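You operate a simulated robot arm through the tools that you are given. There is no shell and no other tool. Be economical: measure what you need, move in short steps, check, and stop when the job is done.

The job below is to be done with a simulated two-armed robot. You get a single attempt, and the scene is never put back.

JOB
Push the three harness plugs onto their sockets and move the orange cable clip to hole 20.
Fine: four moves at most (one put straight back isn't counted), one piece at a time, without straining the cable; the other clips and the black caps stay in.

The check looks at the end state, three seconds after you hand in, the way a careful person would. Anything else that was tipped, shoved, dropped, spilled or broken makes it a failure. Lids that push on must go on centred and level and be pressed home; caps that screw on are set level and turned clockwise until they are tight.

ROBOT AND FRAMES
Two 7-joint arms with fingered hands on one trunk, on a base that drives. Base frame: it is fixed to the floor where the robot stands at the start and does not move with it; the origin is under the middle of the robot, x ahead of it, y to its left, z up; the surface under the hand at the start is at about z = 826. Lengths are in mm, angles in degrees, forces in N, time in s.
The left shoulder is at the start at [70, 142, 1139], the right one opposite. With the tool pointing down near the work surface each hand reaches from about 420 to 800 mm from the robot's upright axis, wherever it stands, measured 20 degrees to its own side. Places, roughly: harness door's blue socket [500, 200, 800]; harness door's brown socket [700, -300, 800]; harness door's green socket [800, -100, 800]; hole 20 [800, -200, 800]; numbered board [700, 0, 800]. Payload 3.6 kg a hand.
Tool frame (each hand has its own): the origin (TCP) lies between the finger pads and is the grasp point; the fingertips stand 25 mm ahead of it; z points along the fingers, y is the line along which they close. The gripper opens to 88 mm. The gripper's body begins 29 mm behind the TCP. The gripper is a hand of 5 fingers: y runs from the thumb to the fingers, the wrist lies at [-13, -97, -162] in the tool frame, and closing takes about 1.5 s.
Orientation is that of the tool frame in the base frame, as a unit quaternion [x, y, z, w]. With the fingers straight down and the wrist toward the robot, the tool's x, y and z point along [0, 1, 0], [1, 0, 0] and [0, 0, -1] of the base frame.

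CONTROLS
- The arms move only by the tool arm_command. It takes "left_deltas", "right_deltas" or both (then of equal length, played together; a hand with none holds still); each is a list of rows, each a list of 6 numbers: the turn, a rotation vector about the tool's x, y, z in degrees, then the shift along the tool's x, y, z in mm. In form: [[wx, wy, wz, x, y, z], ...]. A call has 1 to 10 rows; each row shifts and turns the commanded pose from where the row before left it, along the tool's axes as they then stand. "left_grip" and "right_grip" are, for a hand that has rows, the closure, from 0 (fully open) to 1 (shut), set as the call begins (left out, the last holds). A row lasts 0.2 s, in which the tool goes at most 50 mm and 8.6 degrees; a call with a longer step from one row to the next is refused whole, and so is a gripper value outside its range. A pose out of reach is approached as far as the arm can. The call stops where the force on the tool passes 70 N (or 10 N more than at its start, if that is more) or the arm is blocked; 0.2 s more then pass. The fingers move at their own pace (about 72 mm/s each) and stop on an object; they squeeze with about 27 N. The grip force told is the motor's: it shows also when the fingers shut on nothing. Time passes only in rows, and 0.2 s behind the last, so rows that do not move let the fingers close. It gives the time, the measured TCP pose, the force on the tool (base axes), the opening and the grip force at its end, in the units of the frame above (readings bear some noise), with the torque about the TCP (base axes, N m) and any sound that the robot's microphone picked up.
- Cameras (640 x 400 px; columns grow to the right, rows downward): "scene" is now at [134.7, 7.8, 1360.2]; the picture's right is [0.12, -0.99, 0.00], its down [-0.65, -0.08, -0.76] and it looks along [0.75, 0.09, -0.65] (base axes); focal length 253 px, centre (320, 200). "left" rides on the left gripper at [-59, -79, -105] in its tool frame; the picture's right is [-0.73, -0.32, 0.61], its down [0.62, -0.68, 0.38] and it looks along [0.29, 0.66, 0.70] (tool axes); focal length 234 px, centre (320, 200). "right" rides on the right gripper at [59, -79, -105] in its tool frame; the picture's right is [-0.73, 0.32, -0.61], its down [-0.62, -0.68, 0.38] and it looks along [-0.29, 0.66, 0.70] (tool axes); focal length 234 px, centre (320, 200). There is no depth. A picture from a camera that has moved, and an enlarged one, comes with that camera's place and axes in the base frame and with its lens.
- snapshot(camera): a new picture of that camera. The clock stands still meanwhile.
- raise_lower(by): slides the trunk up (or, below 0, down) by that many mm; the arms and the scene camera ride with it, the base frame stays. It gives what a move gives, with no picture.
- steer(legs): drives the robot by 1 to 6 legs, each [ahead, left, turn to the left] in mm, mm and degrees, along the robot's own axes; the way and the turn of a leg run together, so that a leg with both is an arc; at most 1500 mm and 180 degrees a leg. The arms and the cameras ride along, it lands a little off, and it stops where it bumps. It gives what a move gives.
- move_fingers(index, middle, ring, little, thumb_bend, thumb_turn, hand): sets how far each is bent, from 0 (flat) to 1 (curled in); at 0.3 the hand is open as for a grip, at 0.7 the pads meet at the TCP. One left out holds its place. A second passes; each finger stops where it meets its share of the squeeze, and holds until it gets a number again. A gripper value or a shape takes the hand back. It gives what a move gives, with no picture; readings hold the bend of each and the force on index, middle, ring, little, thumb and palm. thumb_turn goes from beside the hand (0) to across from the fingers (1), as for a grip.
- hand_shape(shape, hand): the hand has 5 fingers and takes this shape, open, in about a second: jaw (thumb against the fingers, like two jaws); tri (thumb and two fingers); tip (a fingertip pinch); poke (one finger out to press); point (the index stretched); flat (the hand flat); cup (the hand cupped); fist (a fist). The gripper value then closes the fingers along that shape, each until it touches; the sizes above hold for jaw. It gives what a move gives, with no picture.
- pan_tilt(pan, tilt): turns the head with the scene camera to pan (to the left, within 86 degrees either way) and tilt (down, from -29 to 69), counted from straight ahead of the robot. It gives what a move gives.
- enlarge(camera, box): a new picture of the part [left, top, right, bottom] of that camera's present view, enlarged. The clock stands still meanwhile.
- job_done(): hands the job in; it is judged then, once.

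Go step by step. Nothing tells you exact positions but the pictures and the camera data: compare them with the known pose of the tool, close in by small moves and look again before you grip or let go. The budget is 120 turns and 108 pictures, counting those below and the enlarged ones. Unless the task says otherwise, let go and move clear before handing in, and close with one line.

The tools are called after "Emit:" as a command line: name --argument value ..., lists and objects as JSON in quotes. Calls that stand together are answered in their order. arm_command: Moves the arms, as the interface text tells. Its arguments: {"type":"object","properties":{"left_deltas":{"type":"array","items":{"type":"array","items":{"type":"number"}}},"left_grip":{"type":"number"},"right_deltas":{"type":"array","items":{"type":"array","items":{"type":"number"}}},"right_grip":{"type":"number"}},"required":[]} The other tools are called the same way: raise_lower (by) slides the trunk up or down; hand_shape (shape, hand) gives the hand a shape; move_fingers (index, middle, ring, little, thumb_bend, thumb_turn, hand) moves the fingers one by one; steer (legs) drives the base; pan_tilt (pan, tilt) turns the head that bears the scene camera; snapshot (camera) takes a picture; enlarge (camera, box) takes an enlarged picture of a part of a camera's view; job_done () hands the job in.

At the start:

```text
t: 0.0
left_tcp_pos: [555.8, 114.0, 1042.9]
left_ee_rot: [0.707, 0.707, -0.001, 0.0]
left_ft_force: [0.3, -0.3, 0.4]
left_wrist_torque: [0.01, -0.02, 0.03]
left_grip_width: 87.6
left_finger_force: 0.0
left_shape: jaw
left_bend: [0.3, 0.3, 0.3, 0.3, 0.3, 0.98]
left_finger forces: [0.1, 0.0, 0.1, 0.0, 0.1, 0.1]
right_tcp_pos: [506.5, -262.7, 1146.4]
right_ee_rot: [0.707, 0.707, 0.0, 0.0]
right_ft_force: [-0.1, -0.1, -0.3]
right_wrist_torque: [-0.02, 0.03, 0.0]
right_grip_width: 87.8
right_finger_force: 0.0
right_shape: jaw
right_bend: [0.3, 0.3, 0.3, 0.3, 0.3, 0.98]
right_finger forces: [0.0, 0.0, 0.0, 0.1, 0.0, 0.0]
trunk travel left (down, up): [-675.0, 265.0]
robot x, y, heading: [-1.0, 2.7, 0.2]
head pan, tilt: [6.7, 40.5]
```

scene: 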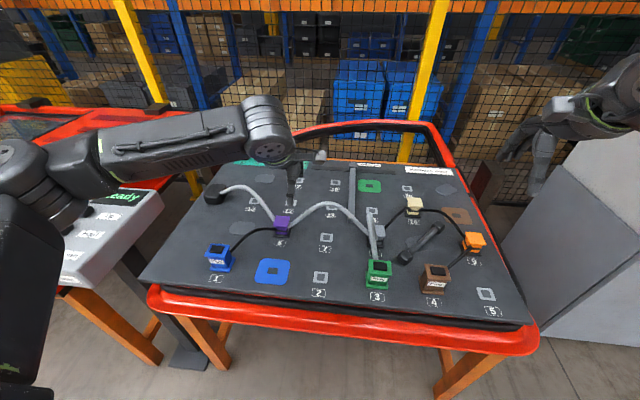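
right: 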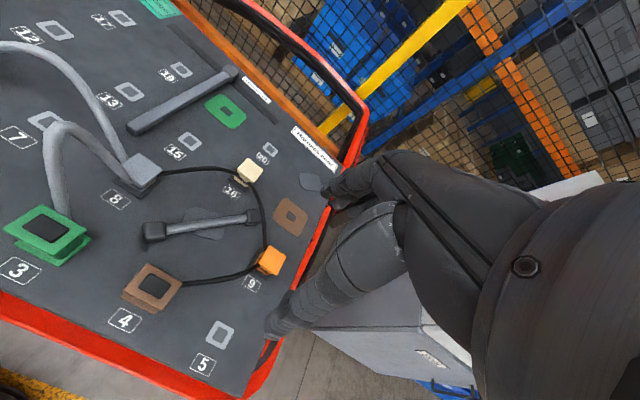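
left: 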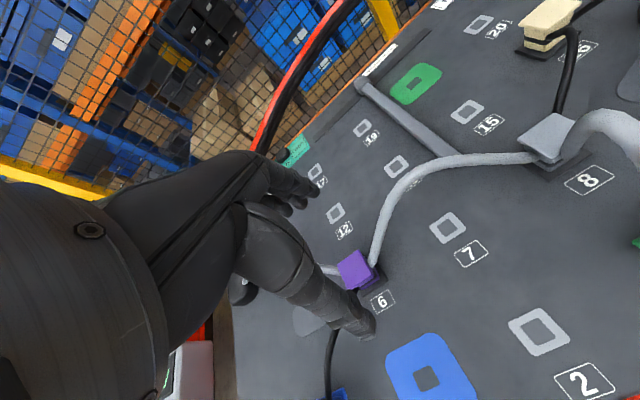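

I see a board with blue, green and brown plugs parked in holes 1, 3 and 4, clips at 6, 8, 9 and 16, and coloured sockets. First I'll look closer to read the layout.

Emit:
enlarge --camera "scene" --box '[340, 150, 540, 330]'

Emit:
enlarge --camera "scene" --box '[180, 150, 380, 330]'

Emit:
enlarge --camera "right" --box '[0, 0, 350, 400]'

```text
2.22 times, centred on (440, 240) of scene
camera zoom: at [134.7, 7.8, 1360.2], right [0.12, -0.99, 0.0], down [-0.65, -0.08, -0.76], along [0.75, 0.09, -0.65], focal length 563 px, centre (53, 111)
```

zoom: 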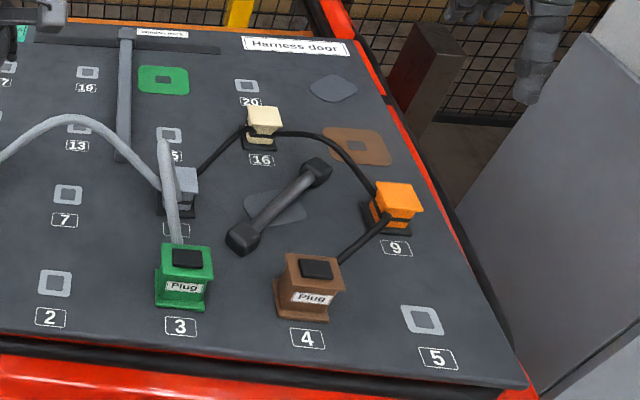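

```text
2.22 times, centred on (280, 240) of scene
camera zoom: at [134.7, 7.8, 1360.2], right [0.12, -0.99, 0.0], down [-0.65, -0.08, -0.76], along [0.75, 0.09, -0.65], focal length 563 px, centre (409, 111)
```

zoom: 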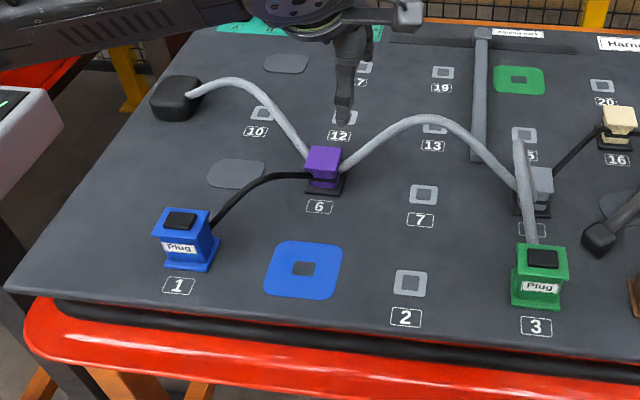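

```text
1.00 times, centred on (175, 200) of right (not enlarged: the box is as wide or as high as the picture)
camera zoom: at [426.5, -205.4, 1251.9], right [0.32, -0.73, 0.61], down [-0.68, -0.62, -0.38], along [0.66, -0.29, -0.7], focal length 234 px, centre (465, 200)
```

zoom: 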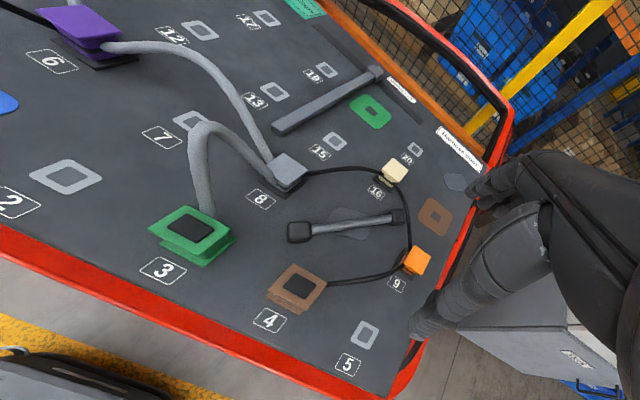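

The board looks like z≈826, with blue plug near [482,298], brown plug near [489,-214], blue socket near [476,166], green socket near [850,-80], brown socket near [733,-341] and hole 20 near [850,-207]. I'll bring each hand above its first plug for a closer look.

Emit:
arm_command --left_deltas '[[0, 0, 0, 36.8, -15.2, 8.6], [0, 0, 0, 36.8, -15.2, 8.6], [0, 0, 0, 36.8, -15.2, 8.6], [0, 0, 0, 36.8, -15.2, 8.6], [0, 0, 0, 36.8, -15.2, 8.6], [0, 0, 0, 0, 0, 0]]' --right_deltas '[[0, 0, 0, 9.8, -3.4, 27.2], [0, 0, 0, 9.8, -3.4, 27.2], [0, 0, 0, 9.8, -3.4, 27.2], [0, 0, 0, 9.8, -3.4, 27.2], [0, 0, 0, 9.8, -3.4, 27.2], [0, 0, 0, 0, 0, 0]]'

Emit:
snapshot --camera "left"

Emit:
snapshot --camera "right"

Emit:
snapshot --camera "scene"

```text
t: 1.4
left_tcp_pos: [479.5, 297.0, 999.0]
left_ee_rot: [0.707, 0.707, 0.0, 0.0]
left_ft_force: [-1.4, -0.8, 0.7]
left_wrist_torque: [0.0, -0.02, 0.02]
left_grip_width: 87.8
left_finger_force: 0.0
left_shape: jaw
left_bend: [0.3, 0.3, 0.3, 0.3, 0.3, 0.98]
left_finger forces: [0.0, 0.1, 0.0, 0.0, 0.0, 0.0]
right_tcp_pos: [489.8, -214.3, 1008.3]
right_ee_rot: [0.707, 0.707, 0.0, -0.001]
right_ft_force: [0.3, 0.7, -0.1]
right_wrist_torque: [0.01, 0.01, 0.0]
right_grip_width: 87.7
right_finger_force: 0.1
right_shape: jaw
right_bend: [0.3, 0.3, 0.3, 0.3, 0.3, 0.98]
right_finger forces: [0.1, 0.0, 0.1, 0.0, 0.1, 0.0]
trunk travel left (down, up): [-675.0, 265.0]
robot x, y, heading: [0.7, -0.6, -0.0]
head pan, tilt: [6.7, 40.5]
```

```text
101 pictures are left
camera left: at [400.2, 238.8, 1103.6], right [-0.32, -0.73, -0.61], down [-0.68, 0.62, -0.38], along [0.66, 0.29, -0.7], focal length 234 px, centre (320, 200)
```

left: 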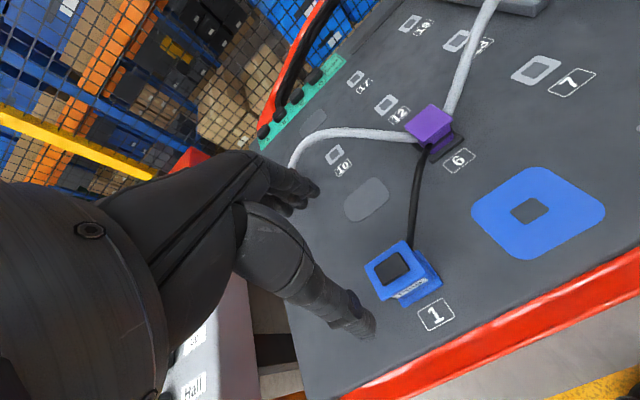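

```text
100 pictures are left
camera right: at [410.1, -156.3, 1115.4], right [0.32, -0.73, 0.61], down [-0.68, -0.62, -0.38], along [0.66, -0.29, -0.7], focal length 234 px, centre (320, 200)
```

right: 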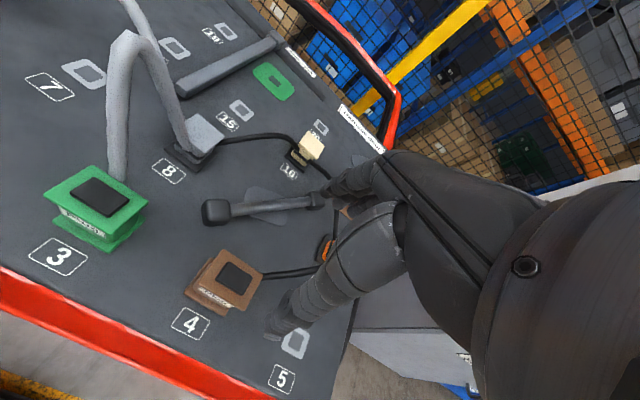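

```text
99 pictures are left
camera scene: at [135.2, 7.1, 1360.1], right [0.12, -0.99, 0.0], down [-0.65, -0.08, -0.76], along [0.75, 0.09, -0.65], focal length 253 px, centre (320, 200)
```

scene: 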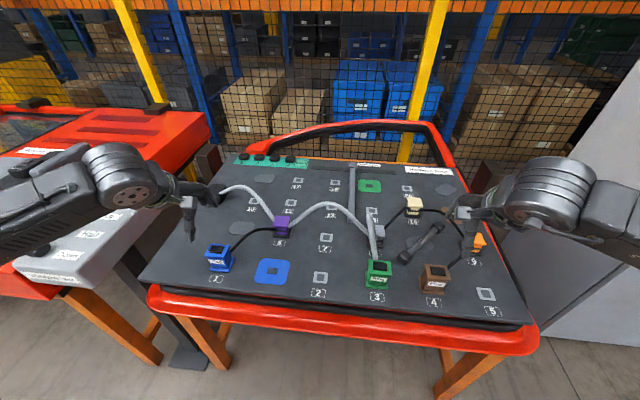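

Triangulating the two views puts the board surface at z≈826, the blue socket at [476,166], and the blue plug top at about [480,292,888]. I'll zoom to see plug shape, yaw and cable exits.

Emit:
enlarge --camera "left" --box '[340, 150, 500, 350]'

Emit:
enlarge --camera "right" --box '[150, 100, 350, 350]'

Emit:
enlarge --camera "scene" --box '[190, 220, 300, 290]'

Emit:
enlarge --camera "scene" --box '[350, 180, 510, 310]'

```text
2.00 times, centred on (420, 250) of left
camera zoom: at [400.2, 238.8, 1103.6], right [-0.32, -0.73, -0.61], down [-0.68, 0.62, -0.38], along [0.66, 0.29, -0.7], focal length 468 px, centre (120, 100)
```

zoom: 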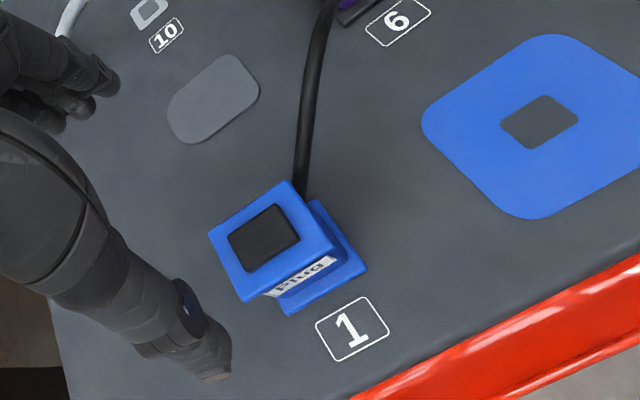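

```text
1.60 times, centred on (250, 225) of right
camera zoom: at [410.1, -156.3, 1115.4], right [0.32, -0.73, 0.61], down [-0.68, -0.62, -0.38], along [0.66, -0.29, -0.7], focal length 375 px, centre (432, 160)
```

zoom: 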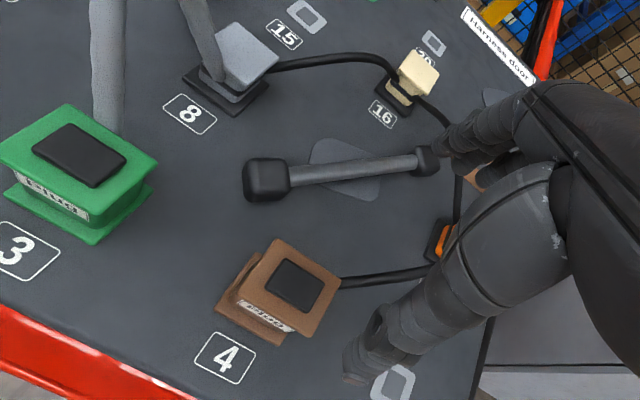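

```text
5.71 times, centred on (245, 255) of scene
camera zoom: at [135.2, 7.1, 1360.1], right [0.12, -0.99, 0.0], down [-0.65, -0.08, -0.76], along [0.75, 0.09, -0.65], focal length 1447 px, centre (749, -114)
```

zoom: 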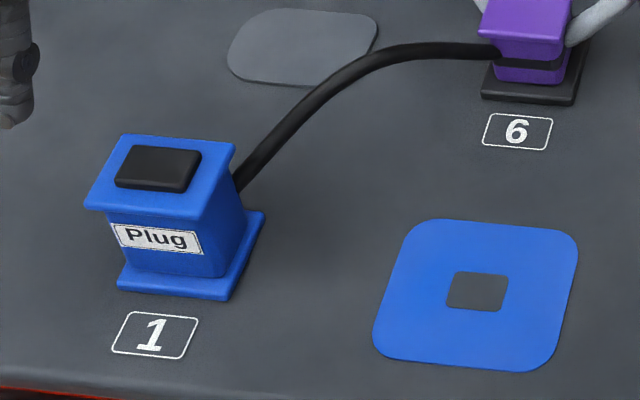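

```text
3.08 times, centred on (430, 245) of scene
camera zoom: at [135.2, 7.1, 1360.1], right [0.12, -0.99, 0.0], down [-0.65, -0.08, -0.76], along [0.75, 0.09, -0.65], focal length 779 px, centre (-18, 62)
```

zoom: 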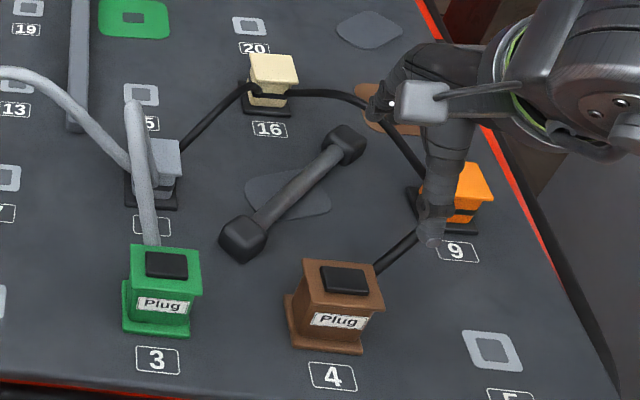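

Plugs are square with the board (yaw≈0), cables leave from the back face, so I'll grip them across left and right. I rotate both hands 90° at height, thumbs inboard.

Emit:
arm_command --left_deltas '[[0, 0, -8.5, 0, 0, 0], [0, 0, -8.5, 0, 0, 0], [0, 0, -8.5, 0, 0, 0], [0, 0, -8.5, 0, 0, 0], [0, 0, -8.5, 0, 0, 0], [0, 0, -8.5, 0, 0, 0], [0, 0, -8.5, 0, 0, 0], [0, 0, -8.5, 0, 0, 0], [0, 0, -8.5, 0, 0, 0], [0, 0, -8.5, 0, 0, 0]]' --right_deltas '[[0, 0, 8.5, 0, 0, 0], [0, 0, 8.5, 0, 0, 0], [0, 0, 8.5, 0, 0, 0], [0, 0, 8.5, 0, 0, 0], [0, 0, 8.5, 0, 0, 0], [0, 0, 8.5, 0, 0, 0], [0, 0, 8.5, 0, 0, 0], [0, 0, 8.5, 0, 0, 0], [0, 0, 8.5, 0, 0, 0], [0, 0, 8.5, 0, 0, 0]]'

Emit:
arm_command --left_deltas '[[0, 0, -5, 0, 0, 0], [0, 0, 0, 0, 0, 0], [0, 0, 0, 0, 0, 0]]' --right_deltas '[[0, 0, 5, 0, 0, 0], [0, 0, 0, 0, 0, 0], [0, 0, 0, 0, 0, 0]]'

Emit:
snapshot --camera "left"

Emit:
snapshot --camera "scene"

Emit:
snapshot --camera "right"

```text
t: 3.6
left_tcp_pos: [502.0, 274.3, 976.9]
left_ee_rot: [0.045, 0.999, -0.005, 0.002]
left_ft_force: [0.5, -0.6, -0.7]
left_wrist_torque: [0.03, 0.03, -0.05]
left_grip_width: 87.6
left_finger_force: 0.0
left_shape: jaw
left_bend: [0.3, 0.3, 0.3, 0.3, 0.3, 0.98]
left_finger forces: [0.0, 0.1, 0.0, 0.1, 0.0, 0.0]
left hand out of reach, approached as far as the arm can: row 9, 10
right_tcp_pos: [490.0, -214.6, 1008.7]
right_ee_rot: [0.999, 0.043, -0.001, -0.001]
right_ft_force: [-0.2, 0.1, 0.0]
right_wrist_torque: [0.0, 0.02, 0.01]
right_grip_width: 87.6
right_finger_force: 0.1
right_shape: jaw
right_bend: [0.3, 0.3, 0.3, 0.3, 0.3, 0.98]
right_finger forces: [0.0, 0.0, 0.0, 0.0, 0.0, 0.0]
trunk travel left (down, up): [-675.0, 265.0]
robot x, y, heading: [2.7, 1.8, -0.1]
head pan, tilt: [6.7, 40.5]
```

```text
t: 4.4
left_tcp_pos: [504.7, 264.7, 964.9]
left_ee_rot: [0.001, 1.0, -0.005, 0.004]
left_ft_force: [0.3, -0.2, -1.1]
left_wrist_torque: [-0.02, 0.0, -0.01]
left_grip_width: 87.7
left_finger_force: 0.0
left_shape: jaw
left_bend: [0.3, 0.3, 0.3, 0.3, 0.3, 0.98]
left_finger forces: [0.0, 0.0, 0.1, 0.1, 0.0, 0.0]
left hand out of reach, approached as far as the arm can: row 1
right_tcp_pos: [486.9, -212.0, 1006.9]
right_ee_rot: [1.0, 0.001, 0.003, -0.002]
right_ft_force: [0.4, -0.2, 0.0]
right_wrist_torque: [-0.04, -0.04, 0.01]
right_grip_width: 87.6
right_finger_force: 0.1
right_shape: jaw
right_bend: [0.3, 0.3, 0.3, 0.3, 0.3, 0.98]
right_finger forces: [0.0, 0.1, 0.0, 0.0, 0.1, 0.0]
right hand out of reach, approached as far as the arm can: row 1
trunk travel left (down, up): [-675.0, 265.0]
robot x, y, heading: [1.4, -1.1, 0.1]
head pan, tilt: [6.7, 40.5]
```

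```text
94 pictures are left
camera left: at [562.2, 188.1, 1070.4], right [0.73, -0.33, -0.6], down [-0.62, -0.68, -0.38], along [-0.28, 0.65, -0.7], focal length 234 px, centre (320, 200)
```

left: 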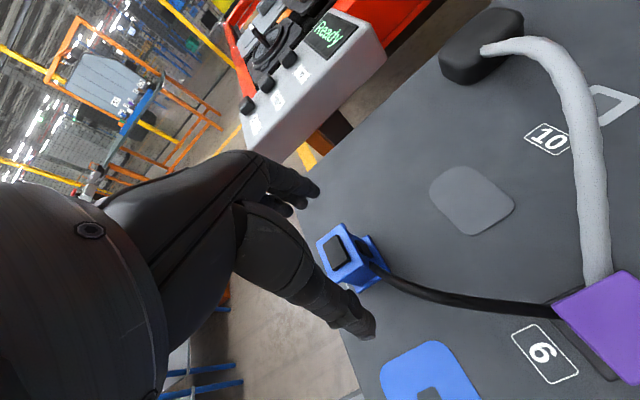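

```text
93 pictures are left
camera scene: at [134.3, 7.8, 1360.2], right [0.12, -0.99, 0.0], down [-0.65, -0.08, -0.76], along [0.76, 0.09, -0.65], focal length 253 px, centre (320, 200)
```

scene: 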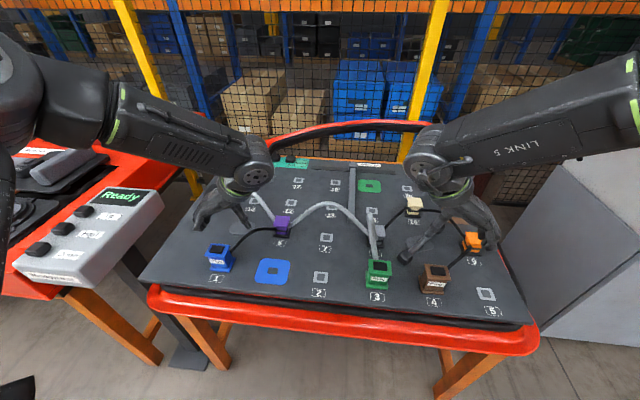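

```text
92 pictures are left
camera right: at [544.4, -133.5, 1113.3], right [-0.73, -0.33, 0.6], down [-0.62, 0.68, -0.38], along [-0.28, -0.65, -0.7], focal length 234 px, centre (320, 200)
```

right: 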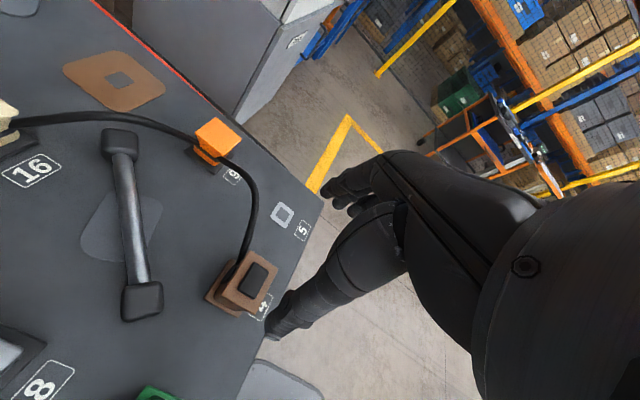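

Both hands hit their near-reach limit in this orientation, so I'll back the robot 130 mm off (hands are well above everything) and then go over the blue plug.

Emit:
steer --legs '[[-130, 0, 0]]'

```text
t: 5.7
left_tcp_pos: [375.8, 265.6, 964.2]
left_ee_rot: [0.002, 1.0, -0.005, 0.003]
left_ft_force: [-0.4, 0.2, 1.0]
left_wrist_torque: [-0.02, 0.02, -0.03]
left_grip_width: 87.7
left_finger_force: 0.2
left_shape: jaw
left_bend: [0.3, 0.3, 0.3, 0.3, 0.3, 0.98]
left_finger forces: [0.0, 0.0, 0.0, 0.0, 0.1, 0.0]
right_tcp_pos: [359.1, -212.7, 1005.9]
right_ee_rot: [1.0, 0.002, 0.002, -0.002]
right_ft_force: [0.1, 0.2, -0.2]
right_wrist_torque: [-0.02, -0.01, 0.03]
right_grip_width: 87.5
right_finger_force: 0.1
right_shape: jaw
right_bend: [0.3, 0.3, 0.3, 0.3, 0.3, 0.98]
right_finger forces: [0.0, 0.0, 0.0, 0.1, 0.1, 0.1]
trunk travel left (down, up): [-675.0, 265.0]
robot x, y, heading: [-126.9, -1.4, -0.0]
head pan, tilt: [6.7, 40.5]
```

Now I move the left hand above the blue plug.

Emit:
arm_command --left_deltas '[[0, 0, 0, -35.4, 9.4, -3], [0, 0, 0, -35.4, 9.4, -3], [0, 0, 0, -35.4, 9.4, -3], [0, 0, 0, 0, 0, 0], [0, 0, 0, 0, 0, 0]]' --right_deltas '[[0, 0, 0, -42, 0, 0], [0, 0, 0, -42, 0, 0], [0, 0, 0, -42, 0, 0], [0, 0, 0, 0, 0, 0], [0, 0, 0, 0, 0, 0]]'

```text
t: 6.9
left_tcp_pos: [483.0, 293.4, 972.8]
left_ee_rot: [0.003, 1.0, -0.005, 0.003]
left_ft_force: [-0.4, -0.2, -0.6]
left_wrist_torque: [-0.03, 0.03, 0.02]
left_grip_width: 87.9
left_finger_force: 0.1
left_shape: jaw
left_bend: [0.3, 0.3, 0.3, 0.3, 0.3, 0.98]
left_finger forces: [0.0, 0.0, 0.1, 0.0, 0.0, 0.0]
right_tcp_pos: [231.9, -210.3, 1005.0]
right_ee_rot: [1.0, 0.001, 0.002, -0.003]
right_ft_force: [-0.3, 0.4, 0.0]
right_wrist_torque: [0.0, -0.01, -0.01]
right_grip_width: 87.9
right_finger_force: 0.0
right_shape: jaw
right_bend: [0.3, 0.3, 0.3, 0.3, 0.3, 0.98]
right_finger forces: [0.0, 0.0, 0.1, 0.0, 0.1, 0.1]
trunk travel left (down, up): [-675.0, 265.0]
robot x, y, heading: [-126.0, 1.0, 0.1]
head pan, tilt: [6.7, 40.5]
```

I level the left hand slightly, return the right hand forward (its x axis points ahead), and look.

Emit:
arm_command --left_deltas '[[-0.55, 0.34, 0, 0, 0, 0], [0, 0, 0, 0, 0, 0], [0, 0, 0, 0, 0, 0]]' --right_deltas '[[0, 0, 0, 42, 0, 0], [0, 0, 0, 42, 0, 0], [0, 0, 0, 42, 0, 0]]'

Emit:
snapshot --camera "left"

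Emit:
snapshot --camera "scene"

```text
t: 7.7
left_tcp_pos: [483.0, 294.4, 972.1]
left_ee_rot: [0.004, 1.0, -0.003, 0.004]
left_ft_force: [0.7, -0.1, -0.3]
left_wrist_torque: [-0.01, 0.02, 0.0]
left_grip_width: 87.6
left_finger_force: 0.0
left_shape: jaw
left_bend: [0.3, 0.3, 0.3, 0.3, 0.3, 0.98]
left_finger forces: [0.1, 0.0, 0.0, 0.0, 0.0, 0.0]
right_tcp_pos: [358.5, -212.1, 1004.9]
right_ee_rot: [1.0, 0.002, 0.003, -0.002]
right_ft_force: [0.1, -0.1, 0.7]
right_wrist_torque: [0.0, 0.01, -0.01]
right_grip_width: 87.6
right_finger_force: 0.0
right_shape: jaw
right_bend: [0.3, 0.3, 0.3, 0.3, 0.3, 0.98]
right_finger forces: [0.1, 0.0, 0.0, 0.1, 0.1, 0.0]
trunk travel left (down, up): [-675.0, 265.0]
robot x, y, heading: [-126.3, 1.8, -0.3]
head pan, tilt: [6.7, 40.5]
```

```text
91 pictures are left
camera left: at [539.4, 215.9, 1077.4], right [0.73, -0.33, -0.6], down [-0.63, -0.68, -0.38], along [-0.28, 0.66, -0.7], focal length 234 px, centre (320, 200)
```

left: 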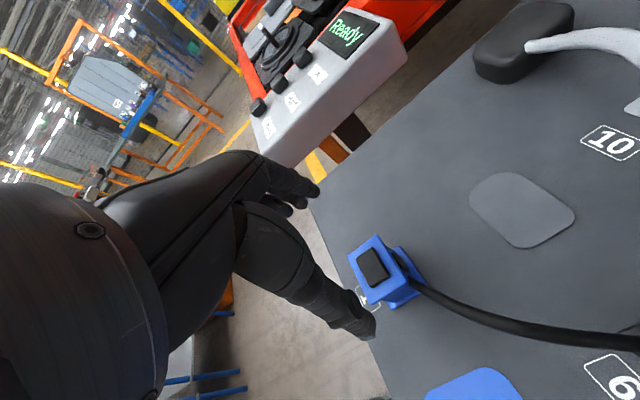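

```text
90 pictures are left
camera scene: at [6.9, 8.3, 1360.0], right [0.12, -0.99, 0.0], down [-0.65, -0.08, -0.76], along [0.75, 0.09, -0.65], focal length 253 px, centre (320, 200)
```

scene: 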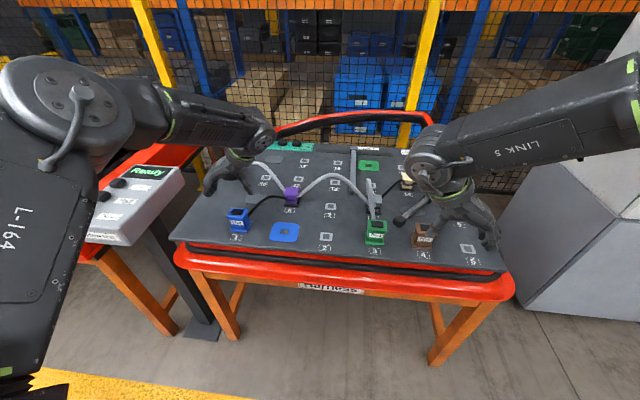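

The cap re-triangulates to [480.5,293.5,889], so the hand is aligned within 2 mm. Descending to TCP z≈870, open.

Emit:
arm_command --left_deltas '[[0, 0, 0, 2, -1, 17], [0, 0, 0, 0, 0, 17], [0, 0, 0, 0, 0, 17], [0, 0, 0, 0, 0, 17], [0, 0, 0, 0, 0, 17], [0, 0, 0, 0, 0, 17], [0, 0, 0, 0, 0, 0]]'

Emit:
snapshot --camera "left"

Emit:
enlarge --camera "scene" --box '[180, 150, 340, 270]'

```text
t: 9.3
left_tcp_pos: [480.8, 292.7, 871.6]
left_ee_rot: [0.002, 1.0, 0.0, 0.0]
left_ft_force: [0.5, 0.6, 0.5]
left_wrist_torque: [-0.01, -0.02, 0.0]
left_grip_width: 87.8
left_finger_force: 0.0
left_shape: jaw
left_bend: [0.3, 0.3, 0.3, 0.3, 0.3, 0.98]
left_finger forces: [0.0, 0.1, 0.0, 0.1, 0.0, 0.1]
right_tcp_pos: [358.1, -212.9, 1006.6]
right_ee_rot: [1.0, 0.001, 0.003, -0.004]
right_ft_force: [1.0, 0.4, 0.7]
right_wrist_torque: [-0.01, 0.0, -0.01]
right_grip_width: 87.7
right_finger_force: 0.0
right_shape: jaw
right_bend: [0.3, 0.3, 0.3, 0.3, 0.3, 0.98]
right_finger forces: [0.0, 0.1, 0.0, 0.1, 0.0, 0.1]
trunk travel left (down, up): [-675.0, 265.0]
robot x, y, heading: [-130.6, -2.9, -0.1]
head pan, tilt: [6.7, 40.5]
```

```text
89 pictures are left
camera left: at [538.2, 214.2, 976.3], right [0.72, -0.33, -0.61], down [-0.63, -0.68, -0.38], along [-0.29, 0.66, -0.7], focal length 234 px, centre (320, 200)
```

left: 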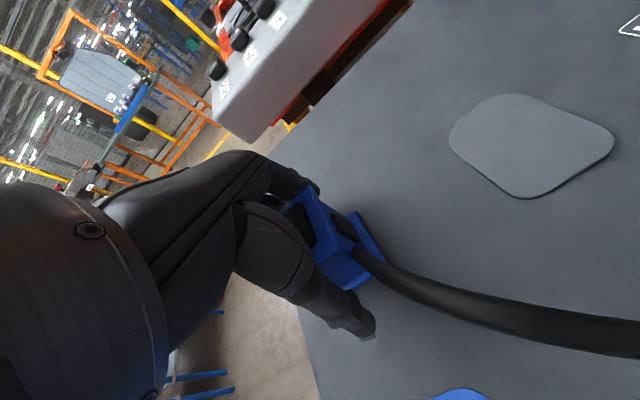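

```text
3.33 times, centred on (260, 210) of scene
camera zoom: at [5.5, 7.8, 1360.2], right [0.12, -0.99, 0.0], down [-0.65, -0.08, -0.76], along [0.75, 0.09, -0.65], focal length 844 px, centre (520, 167)
```

zoom: 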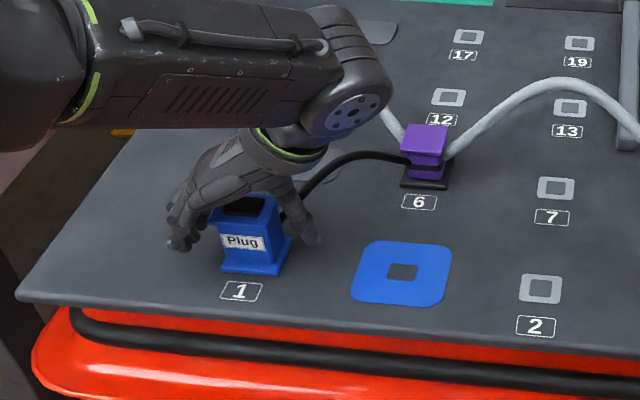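

The plug sits centred between thumb and fingers. I'll lower 4 mm and close.

Emit:
arm_command --left_deltas '[[0, 0, 0, 0, 0, 4], [0, 0, 0, 0, 0, 0]]'

Emit:
arm_command --left_deltas '[[0, 0, 0, 0, 0, 0], [0, 0, 0, 0, 0, 0], [0, 0, 0, 0, 0, 0], [0, 0, 0, 0, 0, 0], [0, 0, 0, 0, 0, 0], [0, 0, 0, 0, 0, 0], [0, 0, 0, 0, 0, 0], [0, 0, 0, 0, 0, 0]]' --left_grip 1

Emit:
snapshot --camera "left"

Emit:
enlarge --camera "scene" --box '[180, 150, 340, 270]'

```text
t: 9.9
left_tcp_pos: [481.3, 292.5, 868.4]
left_ee_rot: [0.002, 1.0, 0.0, 0.0]
left_ft_force: [0.2, 0.0, 0.2]
left_wrist_torque: [-0.01, -0.02, -0.03]
left_grip_width: 87.7
left_finger_force: 0.0
left_shape: jaw
left_bend: [0.3, 0.3, 0.3, 0.3, 0.3, 0.98]
left_finger forces: [0.1, 0.1, 0.0, 0.0, 0.1, 0.0]
right_tcp_pos: [357.9, -212.7, 1005.1]
right_ee_rot: [1.0, 0.002, 0.002, -0.004]
right_ft_force: [0.0, 0.2, -0.2]
right_wrist_torque: [-0.01, -0.03, -0.01]
right_grip_width: 87.7
right_finger_force: 0.0
right_shape: jaw
right_bend: [0.3, 0.3, 0.3, 0.3, 0.3, 0.98]
right_finger forces: [0.0, 0.0, 0.1, 0.1, 0.0, 0.0]
trunk travel left (down, up): [-675.0, 265.0]
robot x, y, heading: [-130.3, -0.2, 0.1]
head pan, tilt: [6.7, 40.5]
```

```text
t: 11.7
left_tcp_pos: [480.5, 291.1, 867.8]
left_ee_rot: [0.001, 1.0, 0.0, 0.0]
left_ft_force: [0.2, -4.7, -1.8]
left_wrist_torque: [-0.11, 0.03, -0.05]
left_grip_width: 38.7
left_finger_force: 27.0
left_shape: jaw
left_bend: [0.74, 0.45, 0.49, 0.46, 0.73, 1.0]
left_finger forces: [13.1, 7.5, 0.1, 0.0, 24.5, 0.0]
right_tcp_pos: [357.7, -211.2, 1006.7]
right_ee_rot: [1.0, 0.002, 0.003, -0.004]
right_ft_force: [-0.4, -0.4, 0.3]
right_wrist_torque: [0.0, -0.03, 0.01]
right_grip_width: 87.7
right_finger_force: 0.0
right_shape: jaw
right_bend: [0.3, 0.3, 0.3, 0.3, 0.3, 0.98]
right_finger forces: [0.1, 0.1, 0.0, 0.1, 0.1, 0.0]
trunk travel left (down, up): [-675.0, 265.0]
robot x, y, heading: [-129.0, -1.5, 0.1]
head pan, tilt: [6.7, 40.5]
```

```text
87 pictures are left
camera left: at [538.4, 213.6, 972.3], right [0.72, -0.33, -0.61], down [-0.63, -0.68, -0.38], along [-0.29, 0.66, -0.7], focal length 234 px, centre (320, 200)
```

left: 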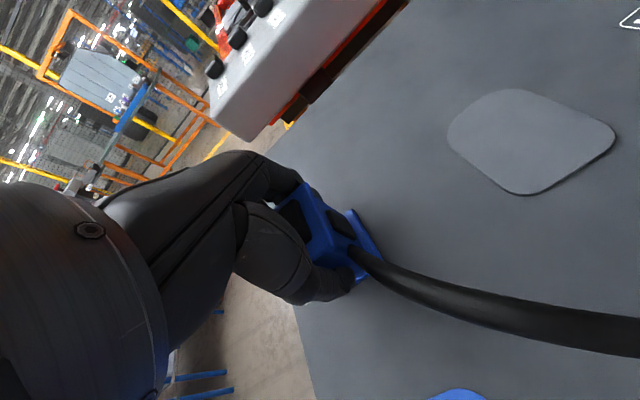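

```text
3.33 times, centred on (260, 210) of scene
camera zoom: at [5.9, 7.2, 1360.1], right [0.12, -0.99, 0.0], down [-0.65, -0.08, -0.76], along [0.75, 0.09, -0.65], focal length 844 px, centre (520, 167)
```

zoom: 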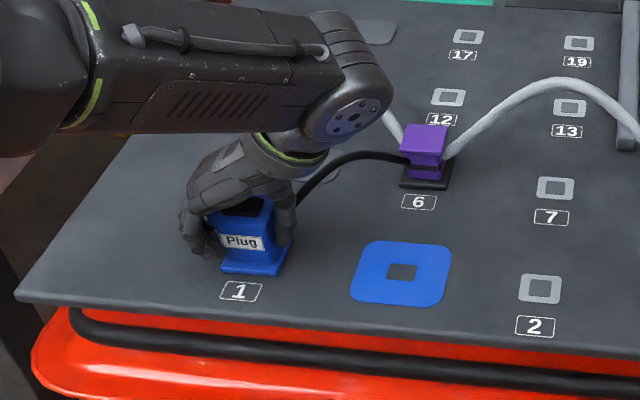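

Firm grip (38.7 mm on the waist). Lifting straight up slowly.

Emit:
arm_command --left_deltas '[[0, 0, 0, 0, 0, -6], [0, 0, 0, 0, 0, -6], [0, 0, 0, 0, 0, -8], [0, 0, 0, 0, 0, -10], [0, 0, 0, 0, 0, -10], [0, 0, 0, 0, 0, -10], [0, 0, 0, 0, 0, 0]]'

Emit:
enlarge --camera "scene" --box '[180, 150, 340, 270]'

Emit:
snapshot --camera "left"

```text
t: 13.3
left_tcp_pos: [480.6, 294.0, 918.6]
left_ee_rot: [0.002, 1.0, 0.0, 0.0]
left_ft_force: [0.1, -0.3, -1.0]
left_wrist_torque: [0.01, 0.02, -0.05]
left_grip_width: 38.3
left_finger_force: 27.0
left_shape: jaw
left_bend: [0.74, 0.45, 0.49, 0.46, 0.73, 1.0]
left_finger forces: [14.8, 8.9, 0.1, 0.0, 23.7, 0.0]
right_tcp_pos: [356.7, -212.1, 1005.4]
right_ee_rot: [1.0, 0.001, 0.003, -0.003]
right_ft_force: [0.9, -0.8, -0.4]
right_wrist_torque: [0.0, 0.0, 0.01]
right_grip_width: 87.4
right_finger_force: 0.0
right_shape: jaw
right_bend: [0.3, 0.3, 0.3, 0.3, 0.3, 0.98]
right_finger forces: [0.0, 0.0, 0.0, 0.0, 0.0, 0.1]
trunk travel left (down, up): [-675.0, 265.0]
robot x, y, heading: [-131.0, -2.2, -0.1]
head pan, tilt: [6.7, 40.5]
```

```text
3.33 times, centred on (260, 210) of scene
camera zoom: at [5.9, 8.1, 1360.1], right [0.12, -0.99, 0.0], down [-0.65, -0.08, -0.76], along [0.75, 0.09, -0.65], focal length 844 px, centre (520, 167)
```

zoom: 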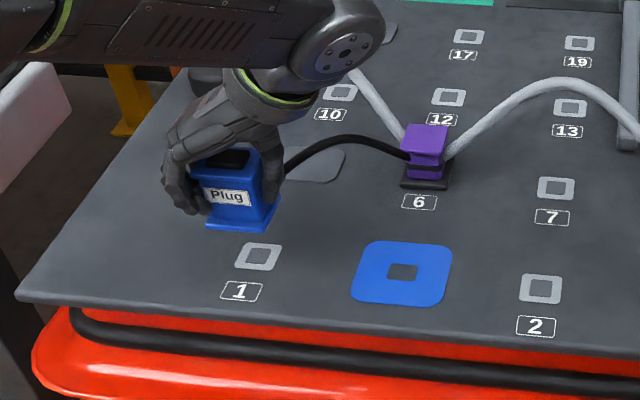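

```text
84 pictures are left
camera left: at [538.6, 214.7, 1022.9], right [0.72, -0.33, -0.61], down [-0.63, -0.68, -0.38], along [-0.29, 0.66, -0.7], focal length 234 px, centre (320, 200)
```

left: 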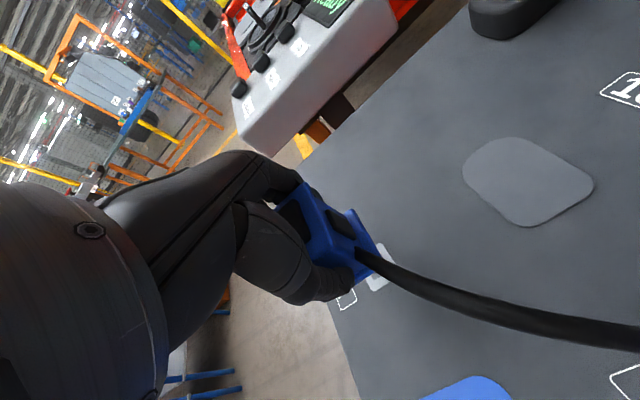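

Hole 1 measures at [481.4,294.5] and the socket at [478,165.5], so I shift the plug by (−3,−129) and check before lowering.

Emit:
arm_command --left_deltas '[[0, 0, 0, 0.6, -21.5, 0], [0, 0, 0, 0.6, -21.5, 0], [0, 0, 0, 0.6, -21.5, 0], [0, 0, 0, 0.6, -21.5, 0], [0, 0, 0, 0.6, -21.5, 0], [0, 0, 0, 0, -21.5, 0], [0, 0, 0, 0, 0, 0], [0, 0, 0, 0, 0, 0]]'

Emit:
enlarge --camera "scene" --box '[220, 150, 350, 270]'

Emit:
snapshot --camera "left"

```text
t: 15.1
left_tcp_pos: [474.9, 164.6, 917.3]
left_ee_rot: [0.004, 1.0, -0.004, 0.004]
left_ft_force: [-0.4, -0.3, -0.7]
left_wrist_torque: [0.0, -0.01, 0.0]
left_grip_width: 38.4
left_finger_force: 26.8
left_shape: jaw
left_bend: [0.74, 0.45, 0.49, 0.46, 0.73, 1.0]
left_finger forces: [14.8, 8.9, 0.0, 0.0, 23.7, 0.1]
left hand out of reach, approached as far as the arm can: row 6
right_tcp_pos: [357.7, -211.6, 1005.7]
right_ee_rot: [1.0, 0.002, 0.003, -0.004]
right_ft_force: [0.2, -0.8, -0.5]
right_wrist_torque: [-0.03, -0.02, -0.05]
right_grip_width: 87.7
right_finger_force: 0.0
right_shape: jaw
right_bend: [0.3, 0.3, 0.3, 0.3, 0.3, 0.98]
right_finger forces: [0.0, 0.0, 0.1, 0.0, 0.1, 0.0]
trunk travel left (down, up): [-675.0, 265.0]
robot x, y, heading: [-130.5, -1.1, -0.1]
head pan, tilt: [6.7, 40.5]
```

```text
3.33 times, centred on (285, 210) of scene
camera zoom: at [5.8, 7.8, 1360.1], right [0.12, -0.99, 0.0], down [-0.65, -0.08, -0.76], along [0.75, 0.09, -0.65], focal length 844 px, centre (437, 167)
```

zoom: 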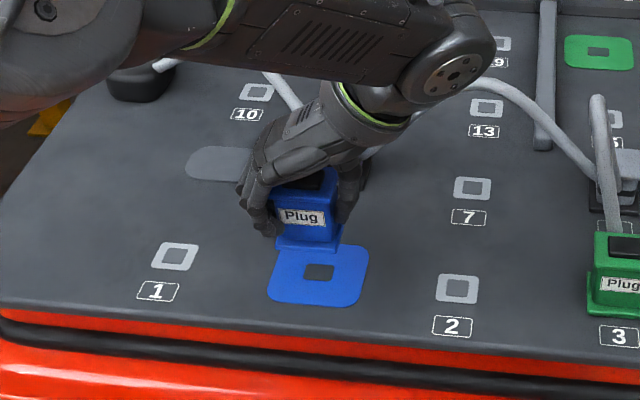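

```text
82 pictures are left
camera left: at [531.0, 87.2, 1021.9], right [0.73, -0.33, -0.6], down [-0.63, -0.68, -0.38], along [-0.28, 0.65, -0.7], focal length 234 px, centre (320, 200)
```

left: 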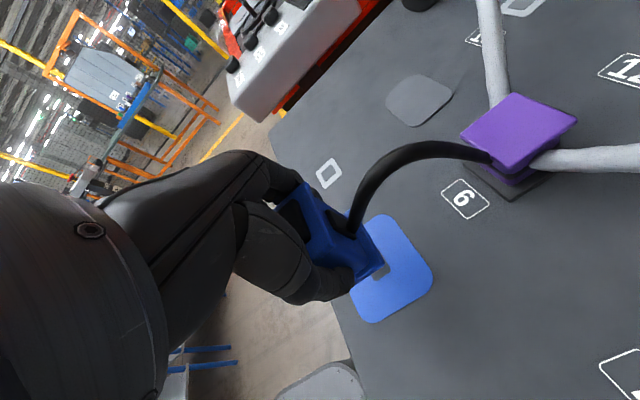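

The arm is just at its near limit here, but lowering moves it back into reach. I lower 25 mm and check alignment.

Emit:
arm_command --left_deltas '[[0, 0, 0, 0, 0, 8], [0, 0, 0, 0, 0, 8], [0, 0, 0, 0, 0, 9], [0, 0, 0, 0, 0, 0], [0, 0, 0, 0, 0, 0]]'

Emit:
enlarge --camera "scene" --box '[255, 190, 335, 250]'

Emit:
enlarge --camera "left" --box '[260, 150, 460, 350]'

```text
t: 16.3
left_tcp_pos: [474.8, 165.0, 890.6]
left_ee_rot: [0.001, 1.0, 0.0, 0.0]
left_ft_force: [0.9, 0.0, -0.9]
left_wrist_torque: [0.01, -0.01, 0.01]
left_grip_width: 38.5
left_finger_force: 26.5
left_shape: jaw
left_bend: [0.74, 0.45, 0.49, 0.46, 0.73, 1.0]
left_finger forces: [14.8, 8.9, 0.0, 0.0, 23.7, 0.0]
right_tcp_pos: [356.7, -212.3, 1005.5]
right_ee_rot: [1.0, 0.002, 0.002, -0.004]
right_ft_force: [0.8, -0.9, 0.8]
right_wrist_torque: [0.0, 0.04, 0.03]
right_grip_width: 87.4
right_finger_force: 0.1
right_shape: jaw
right_bend: [0.3, 0.3, 0.3, 0.3, 0.3, 0.98]
right_finger forces: [0.1, 0.1, 0.0, 0.0, 0.0, 0.0]
trunk travel left (down, up): [-675.0, 265.0]
robot x, y, heading: [-127.1, -1.0, -0.1]
head pan, tilt: [6.7, 40.5]
```

```text
6.67 times, centred on (295, 220) of scene
camera zoom: at [5.8, 7.9, 1360.1], right [0.12, -0.99, 0.0], down [-0.65, -0.08, -0.76], along [0.75, 0.09, -0.65], focal length 1688 px, centre (487, 67)
```

zoom: 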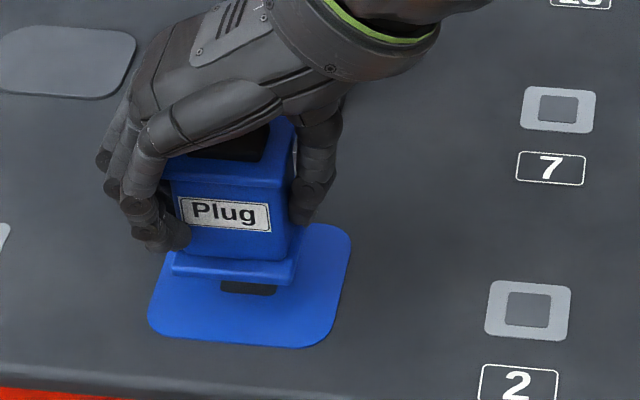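

```text
2.00 times, centred on (360, 250) of left
camera zoom: at [532.1, 86.3, 996.0], right [0.72, -0.33, -0.61], down [-0.63, -0.68, -0.38], along [-0.29, 0.66, -0.7], focal length 468 px, centre (240, 100)
```

zoom: 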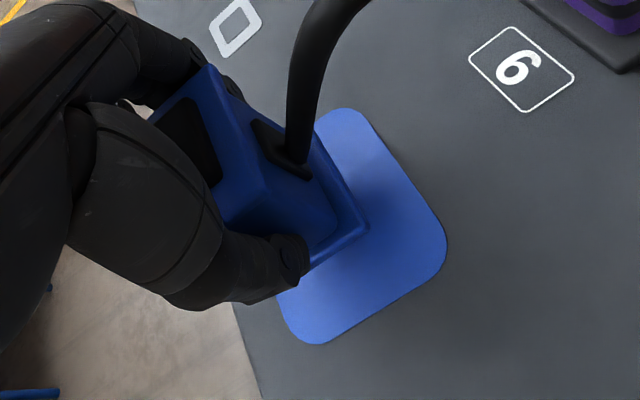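

Alignment is within ~2–3 mm: a small correction (+2 x, −1 y), then I lower until it meets the socket.

Emit:
arm_command --left_deltas '[[0, 0, 0, -2, -1, 0], [0, 0, 0, 0, 0, 4], [0, 0, 0, 0, 0, 4], [0, 0, 0, 0, 0, 4], [0, 0, 0, 0, 0, 0], [0, 0, 0, 0, 0, 0]]'

Emit:
enlarge --camera "scene" --box '[255, 190, 335, 250]'

Emit:
enlarge --camera "left" --box '[260, 150, 460, 350]'

```text
t: 17.7
left_tcp_pos: [477.2, 164.1, 878.5]
left_ee_rot: [0.002, 1.0, 0.0, 0.0]
left_ft_force: [-0.3, -0.2, -0.8]
left_wrist_torque: [-0.03, 0.0, 0.01]
left_grip_width: 38.7
left_finger_force: 27.0
left_shape: jaw
left_bend: [0.74, 0.45, 0.49, 0.46, 0.73, 1.0]
left_finger forces: [14.8, 8.9, 0.0, 0.0, 23.8, 0.0]
right_tcp_pos: [357.0, -211.9, 1007.2]
right_ee_rot: [1.0, 0.003, 0.003, -0.003]
right_ft_force: [-0.3, -0.2, -0.4]
right_wrist_torque: [0.04, 0.01, 0.02]
right_grip_width: 87.6
right_finger_force: 0.0
right_shape: jaw
right_bend: [0.3, 0.3, 0.3, 0.3, 0.3, 0.98]
right_finger forces: [0.1, 0.0, 0.0, 0.1, 0.0, 0.0]
trunk travel left (down, up): [-675.0, 265.0]
robot x, y, heading: [-128.0, -4.4, 0.1]
head pan, tilt: [6.7, 40.5]
```

```text
6.67 times, centred on (295, 220) of scene
camera zoom: at [5.8, 7.9, 1360.1], right [0.12, -0.99, 0.0], down [-0.65, -0.08, -0.76], along [0.75, 0.09, -0.65], focal length 1688 px, centre (487, 67)
```

zoom: 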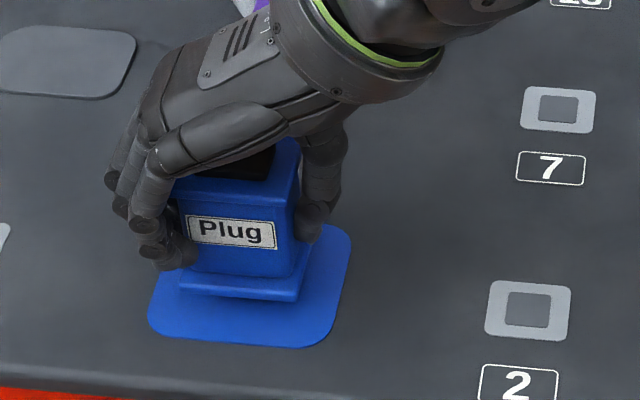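

```text
2.00 times, centred on (360, 250) of left
camera zoom: at [534.2, 85.4, 983.9], right [0.72, -0.33, -0.61], down [-0.63, -0.68, -0.38], along [-0.29, 0.66, -0.7], focal length 468 px, centre (240, 100)
```

zoom: 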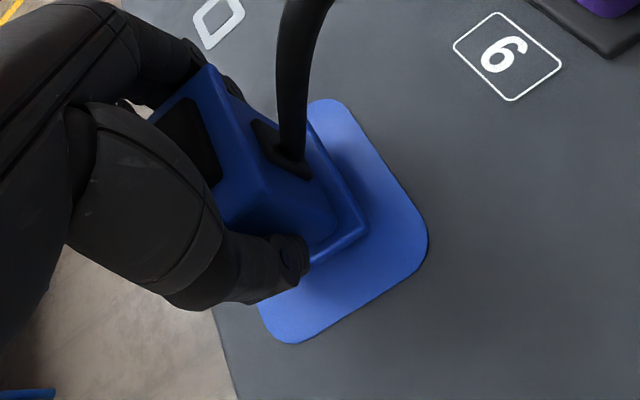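

Base lies about 10 mm above the board and about 1 mm left of centre. I nudge −1 y and lower to seat.

Emit:
arm_command --left_deltas '[[0, 0, 0, 0, -1, 0], [0, 0, 0, 0, 0, 3], [0, 0, 0, 0, 0, 3], [0, 0, 0, 0, 0, 2], [0, 0, 0, 0, 0, 2], [0, 0, 0, 0, 0, 1], [0, 0, 0, 0, 0, 0]]'

Emit:
enlarge --camera "scene" --box '[255, 190, 335, 250]'

```text
t: 19.3
left_tcp_pos: [475.8, 162.1, 868.6]
left_ee_rot: [0.001, 1.0, 0.0, 0.0]
left_ft_force: [0.4, 2.4, 4.1]
left_wrist_torque: [0.06, -0.02, 0.01]
left_grip_width: 38.9
left_finger_force: 26.8
left_shape: jaw
left_bend: [0.74, 0.45, 0.49, 0.46, 0.73, 1.0]
left_finger forces: [15.9, 9.5, 0.0, 0.0, 23.7, 0.0]
right_tcp_pos: [356.6, -212.5, 1005.6]
right_ee_rot: [1.0, 0.002, 0.002, -0.003]
right_ft_force: [0.0, 0.2, 0.0]
right_wrist_torque: [0.01, 0.02, 0.03]
right_grip_width: 87.9
right_finger_force: 0.1
right_shape: jaw
right_bend: [0.3, 0.3, 0.3, 0.3, 0.3, 0.98]
right_finger forces: [0.0, 0.0, 0.0, 0.0, 0.1, 0.0]
trunk travel left (down, up): [-675.0, 265.0]
robot x, y, heading: [-128.7, -0.2, -0.1]
head pan, tilt: [6.7, 40.5]
```

```text
6.67 times, centred on (295, 220) of scene
camera zoom: at [5.0, 8.1, 1360.2], right [0.12, -0.99, 0.0], down [-0.65, -0.08, -0.76], along [0.76, 0.09, -0.65], focal length 1688 px, centre (487, 67)
```

zoom: 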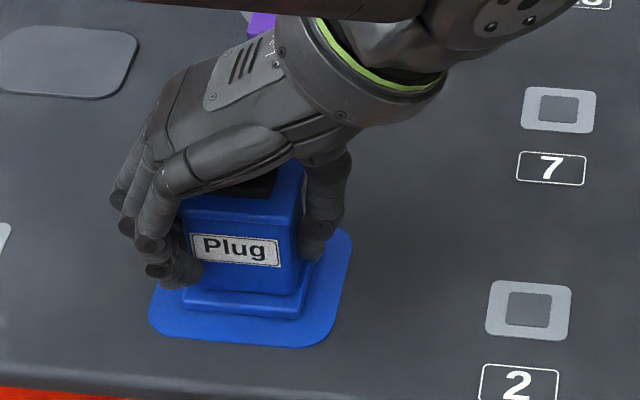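

It's touching (4 N). Pressing down gradually to seat it.

Emit:
arm_command --left_deltas '[[0, 0, 0, 0, 0.5, 1], [0, 0, 0, 0, 0, 1], [0, 0, 0, 0, 0, 1], [0, 0, 0, 0, 0, 1], [0, 0, 0, 0, 0, 1], [0, 0, 0, 0, 0, 0]]'

Emit:
enlarge --camera "scene" --box '[255, 190, 335, 250]'

```text
t: 20.7
left_tcp_pos: [475.1, 162.6, 865.2]
left_ee_rot: [0.003, 1.0, 0.0, 0.002]
left_ft_force: [5.1, 1.5, 22.5]
left_wrist_torque: [0.18, -0.1, -0.07]
left_grip_width: 40.3
left_finger_force: 26.8
left_shape: jaw
left_bend: [0.74, 0.44, 0.49, 0.46, 0.74, 1.0]
left_finger forces: [16.9, 10.1, 0.0, 0.0, 25.6, 0.0]
right_tcp_pos: [356.7, -212.9, 1007.0]
right_ee_rot: [1.0, 0.002, 0.004, -0.003]
right_ft_force: [0.3, -0.3, 0.7]
right_wrist_torque: [-0.02, 0.0, 0.0]
right_grip_width: 87.5
right_finger_force: 0.0
right_shape: jaw
right_bend: [0.3, 0.3, 0.3, 0.3, 0.3, 0.98]
right_finger forces: [0.0, 0.0, 0.1, 0.0, 0.0, 0.0]
trunk travel left (down, up): [-675.0, 265.0]
robot x, y, heading: [-132.0, -2.6, -0.1]
head pan, tilt: [6.7, 40.5]
```

```text
6.67 times, centred on (295, 220) of scene
camera zoom: at [2.8, 7.0, 1360.7], right [0.12, -0.99, 0.0], down [-0.64, -0.08, -0.76], along [0.76, 0.09, -0.65], focal length 1688 px, centre (487, 67)
```

zoom: 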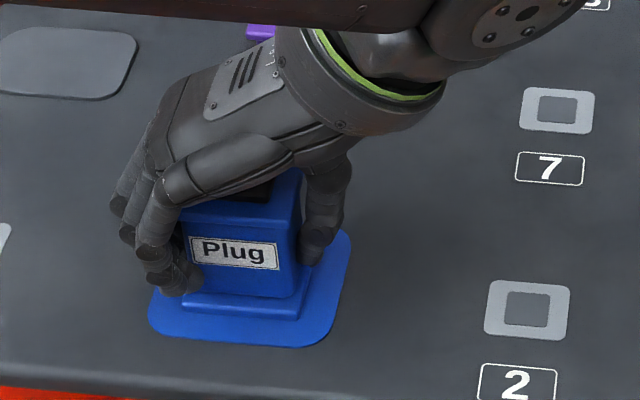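

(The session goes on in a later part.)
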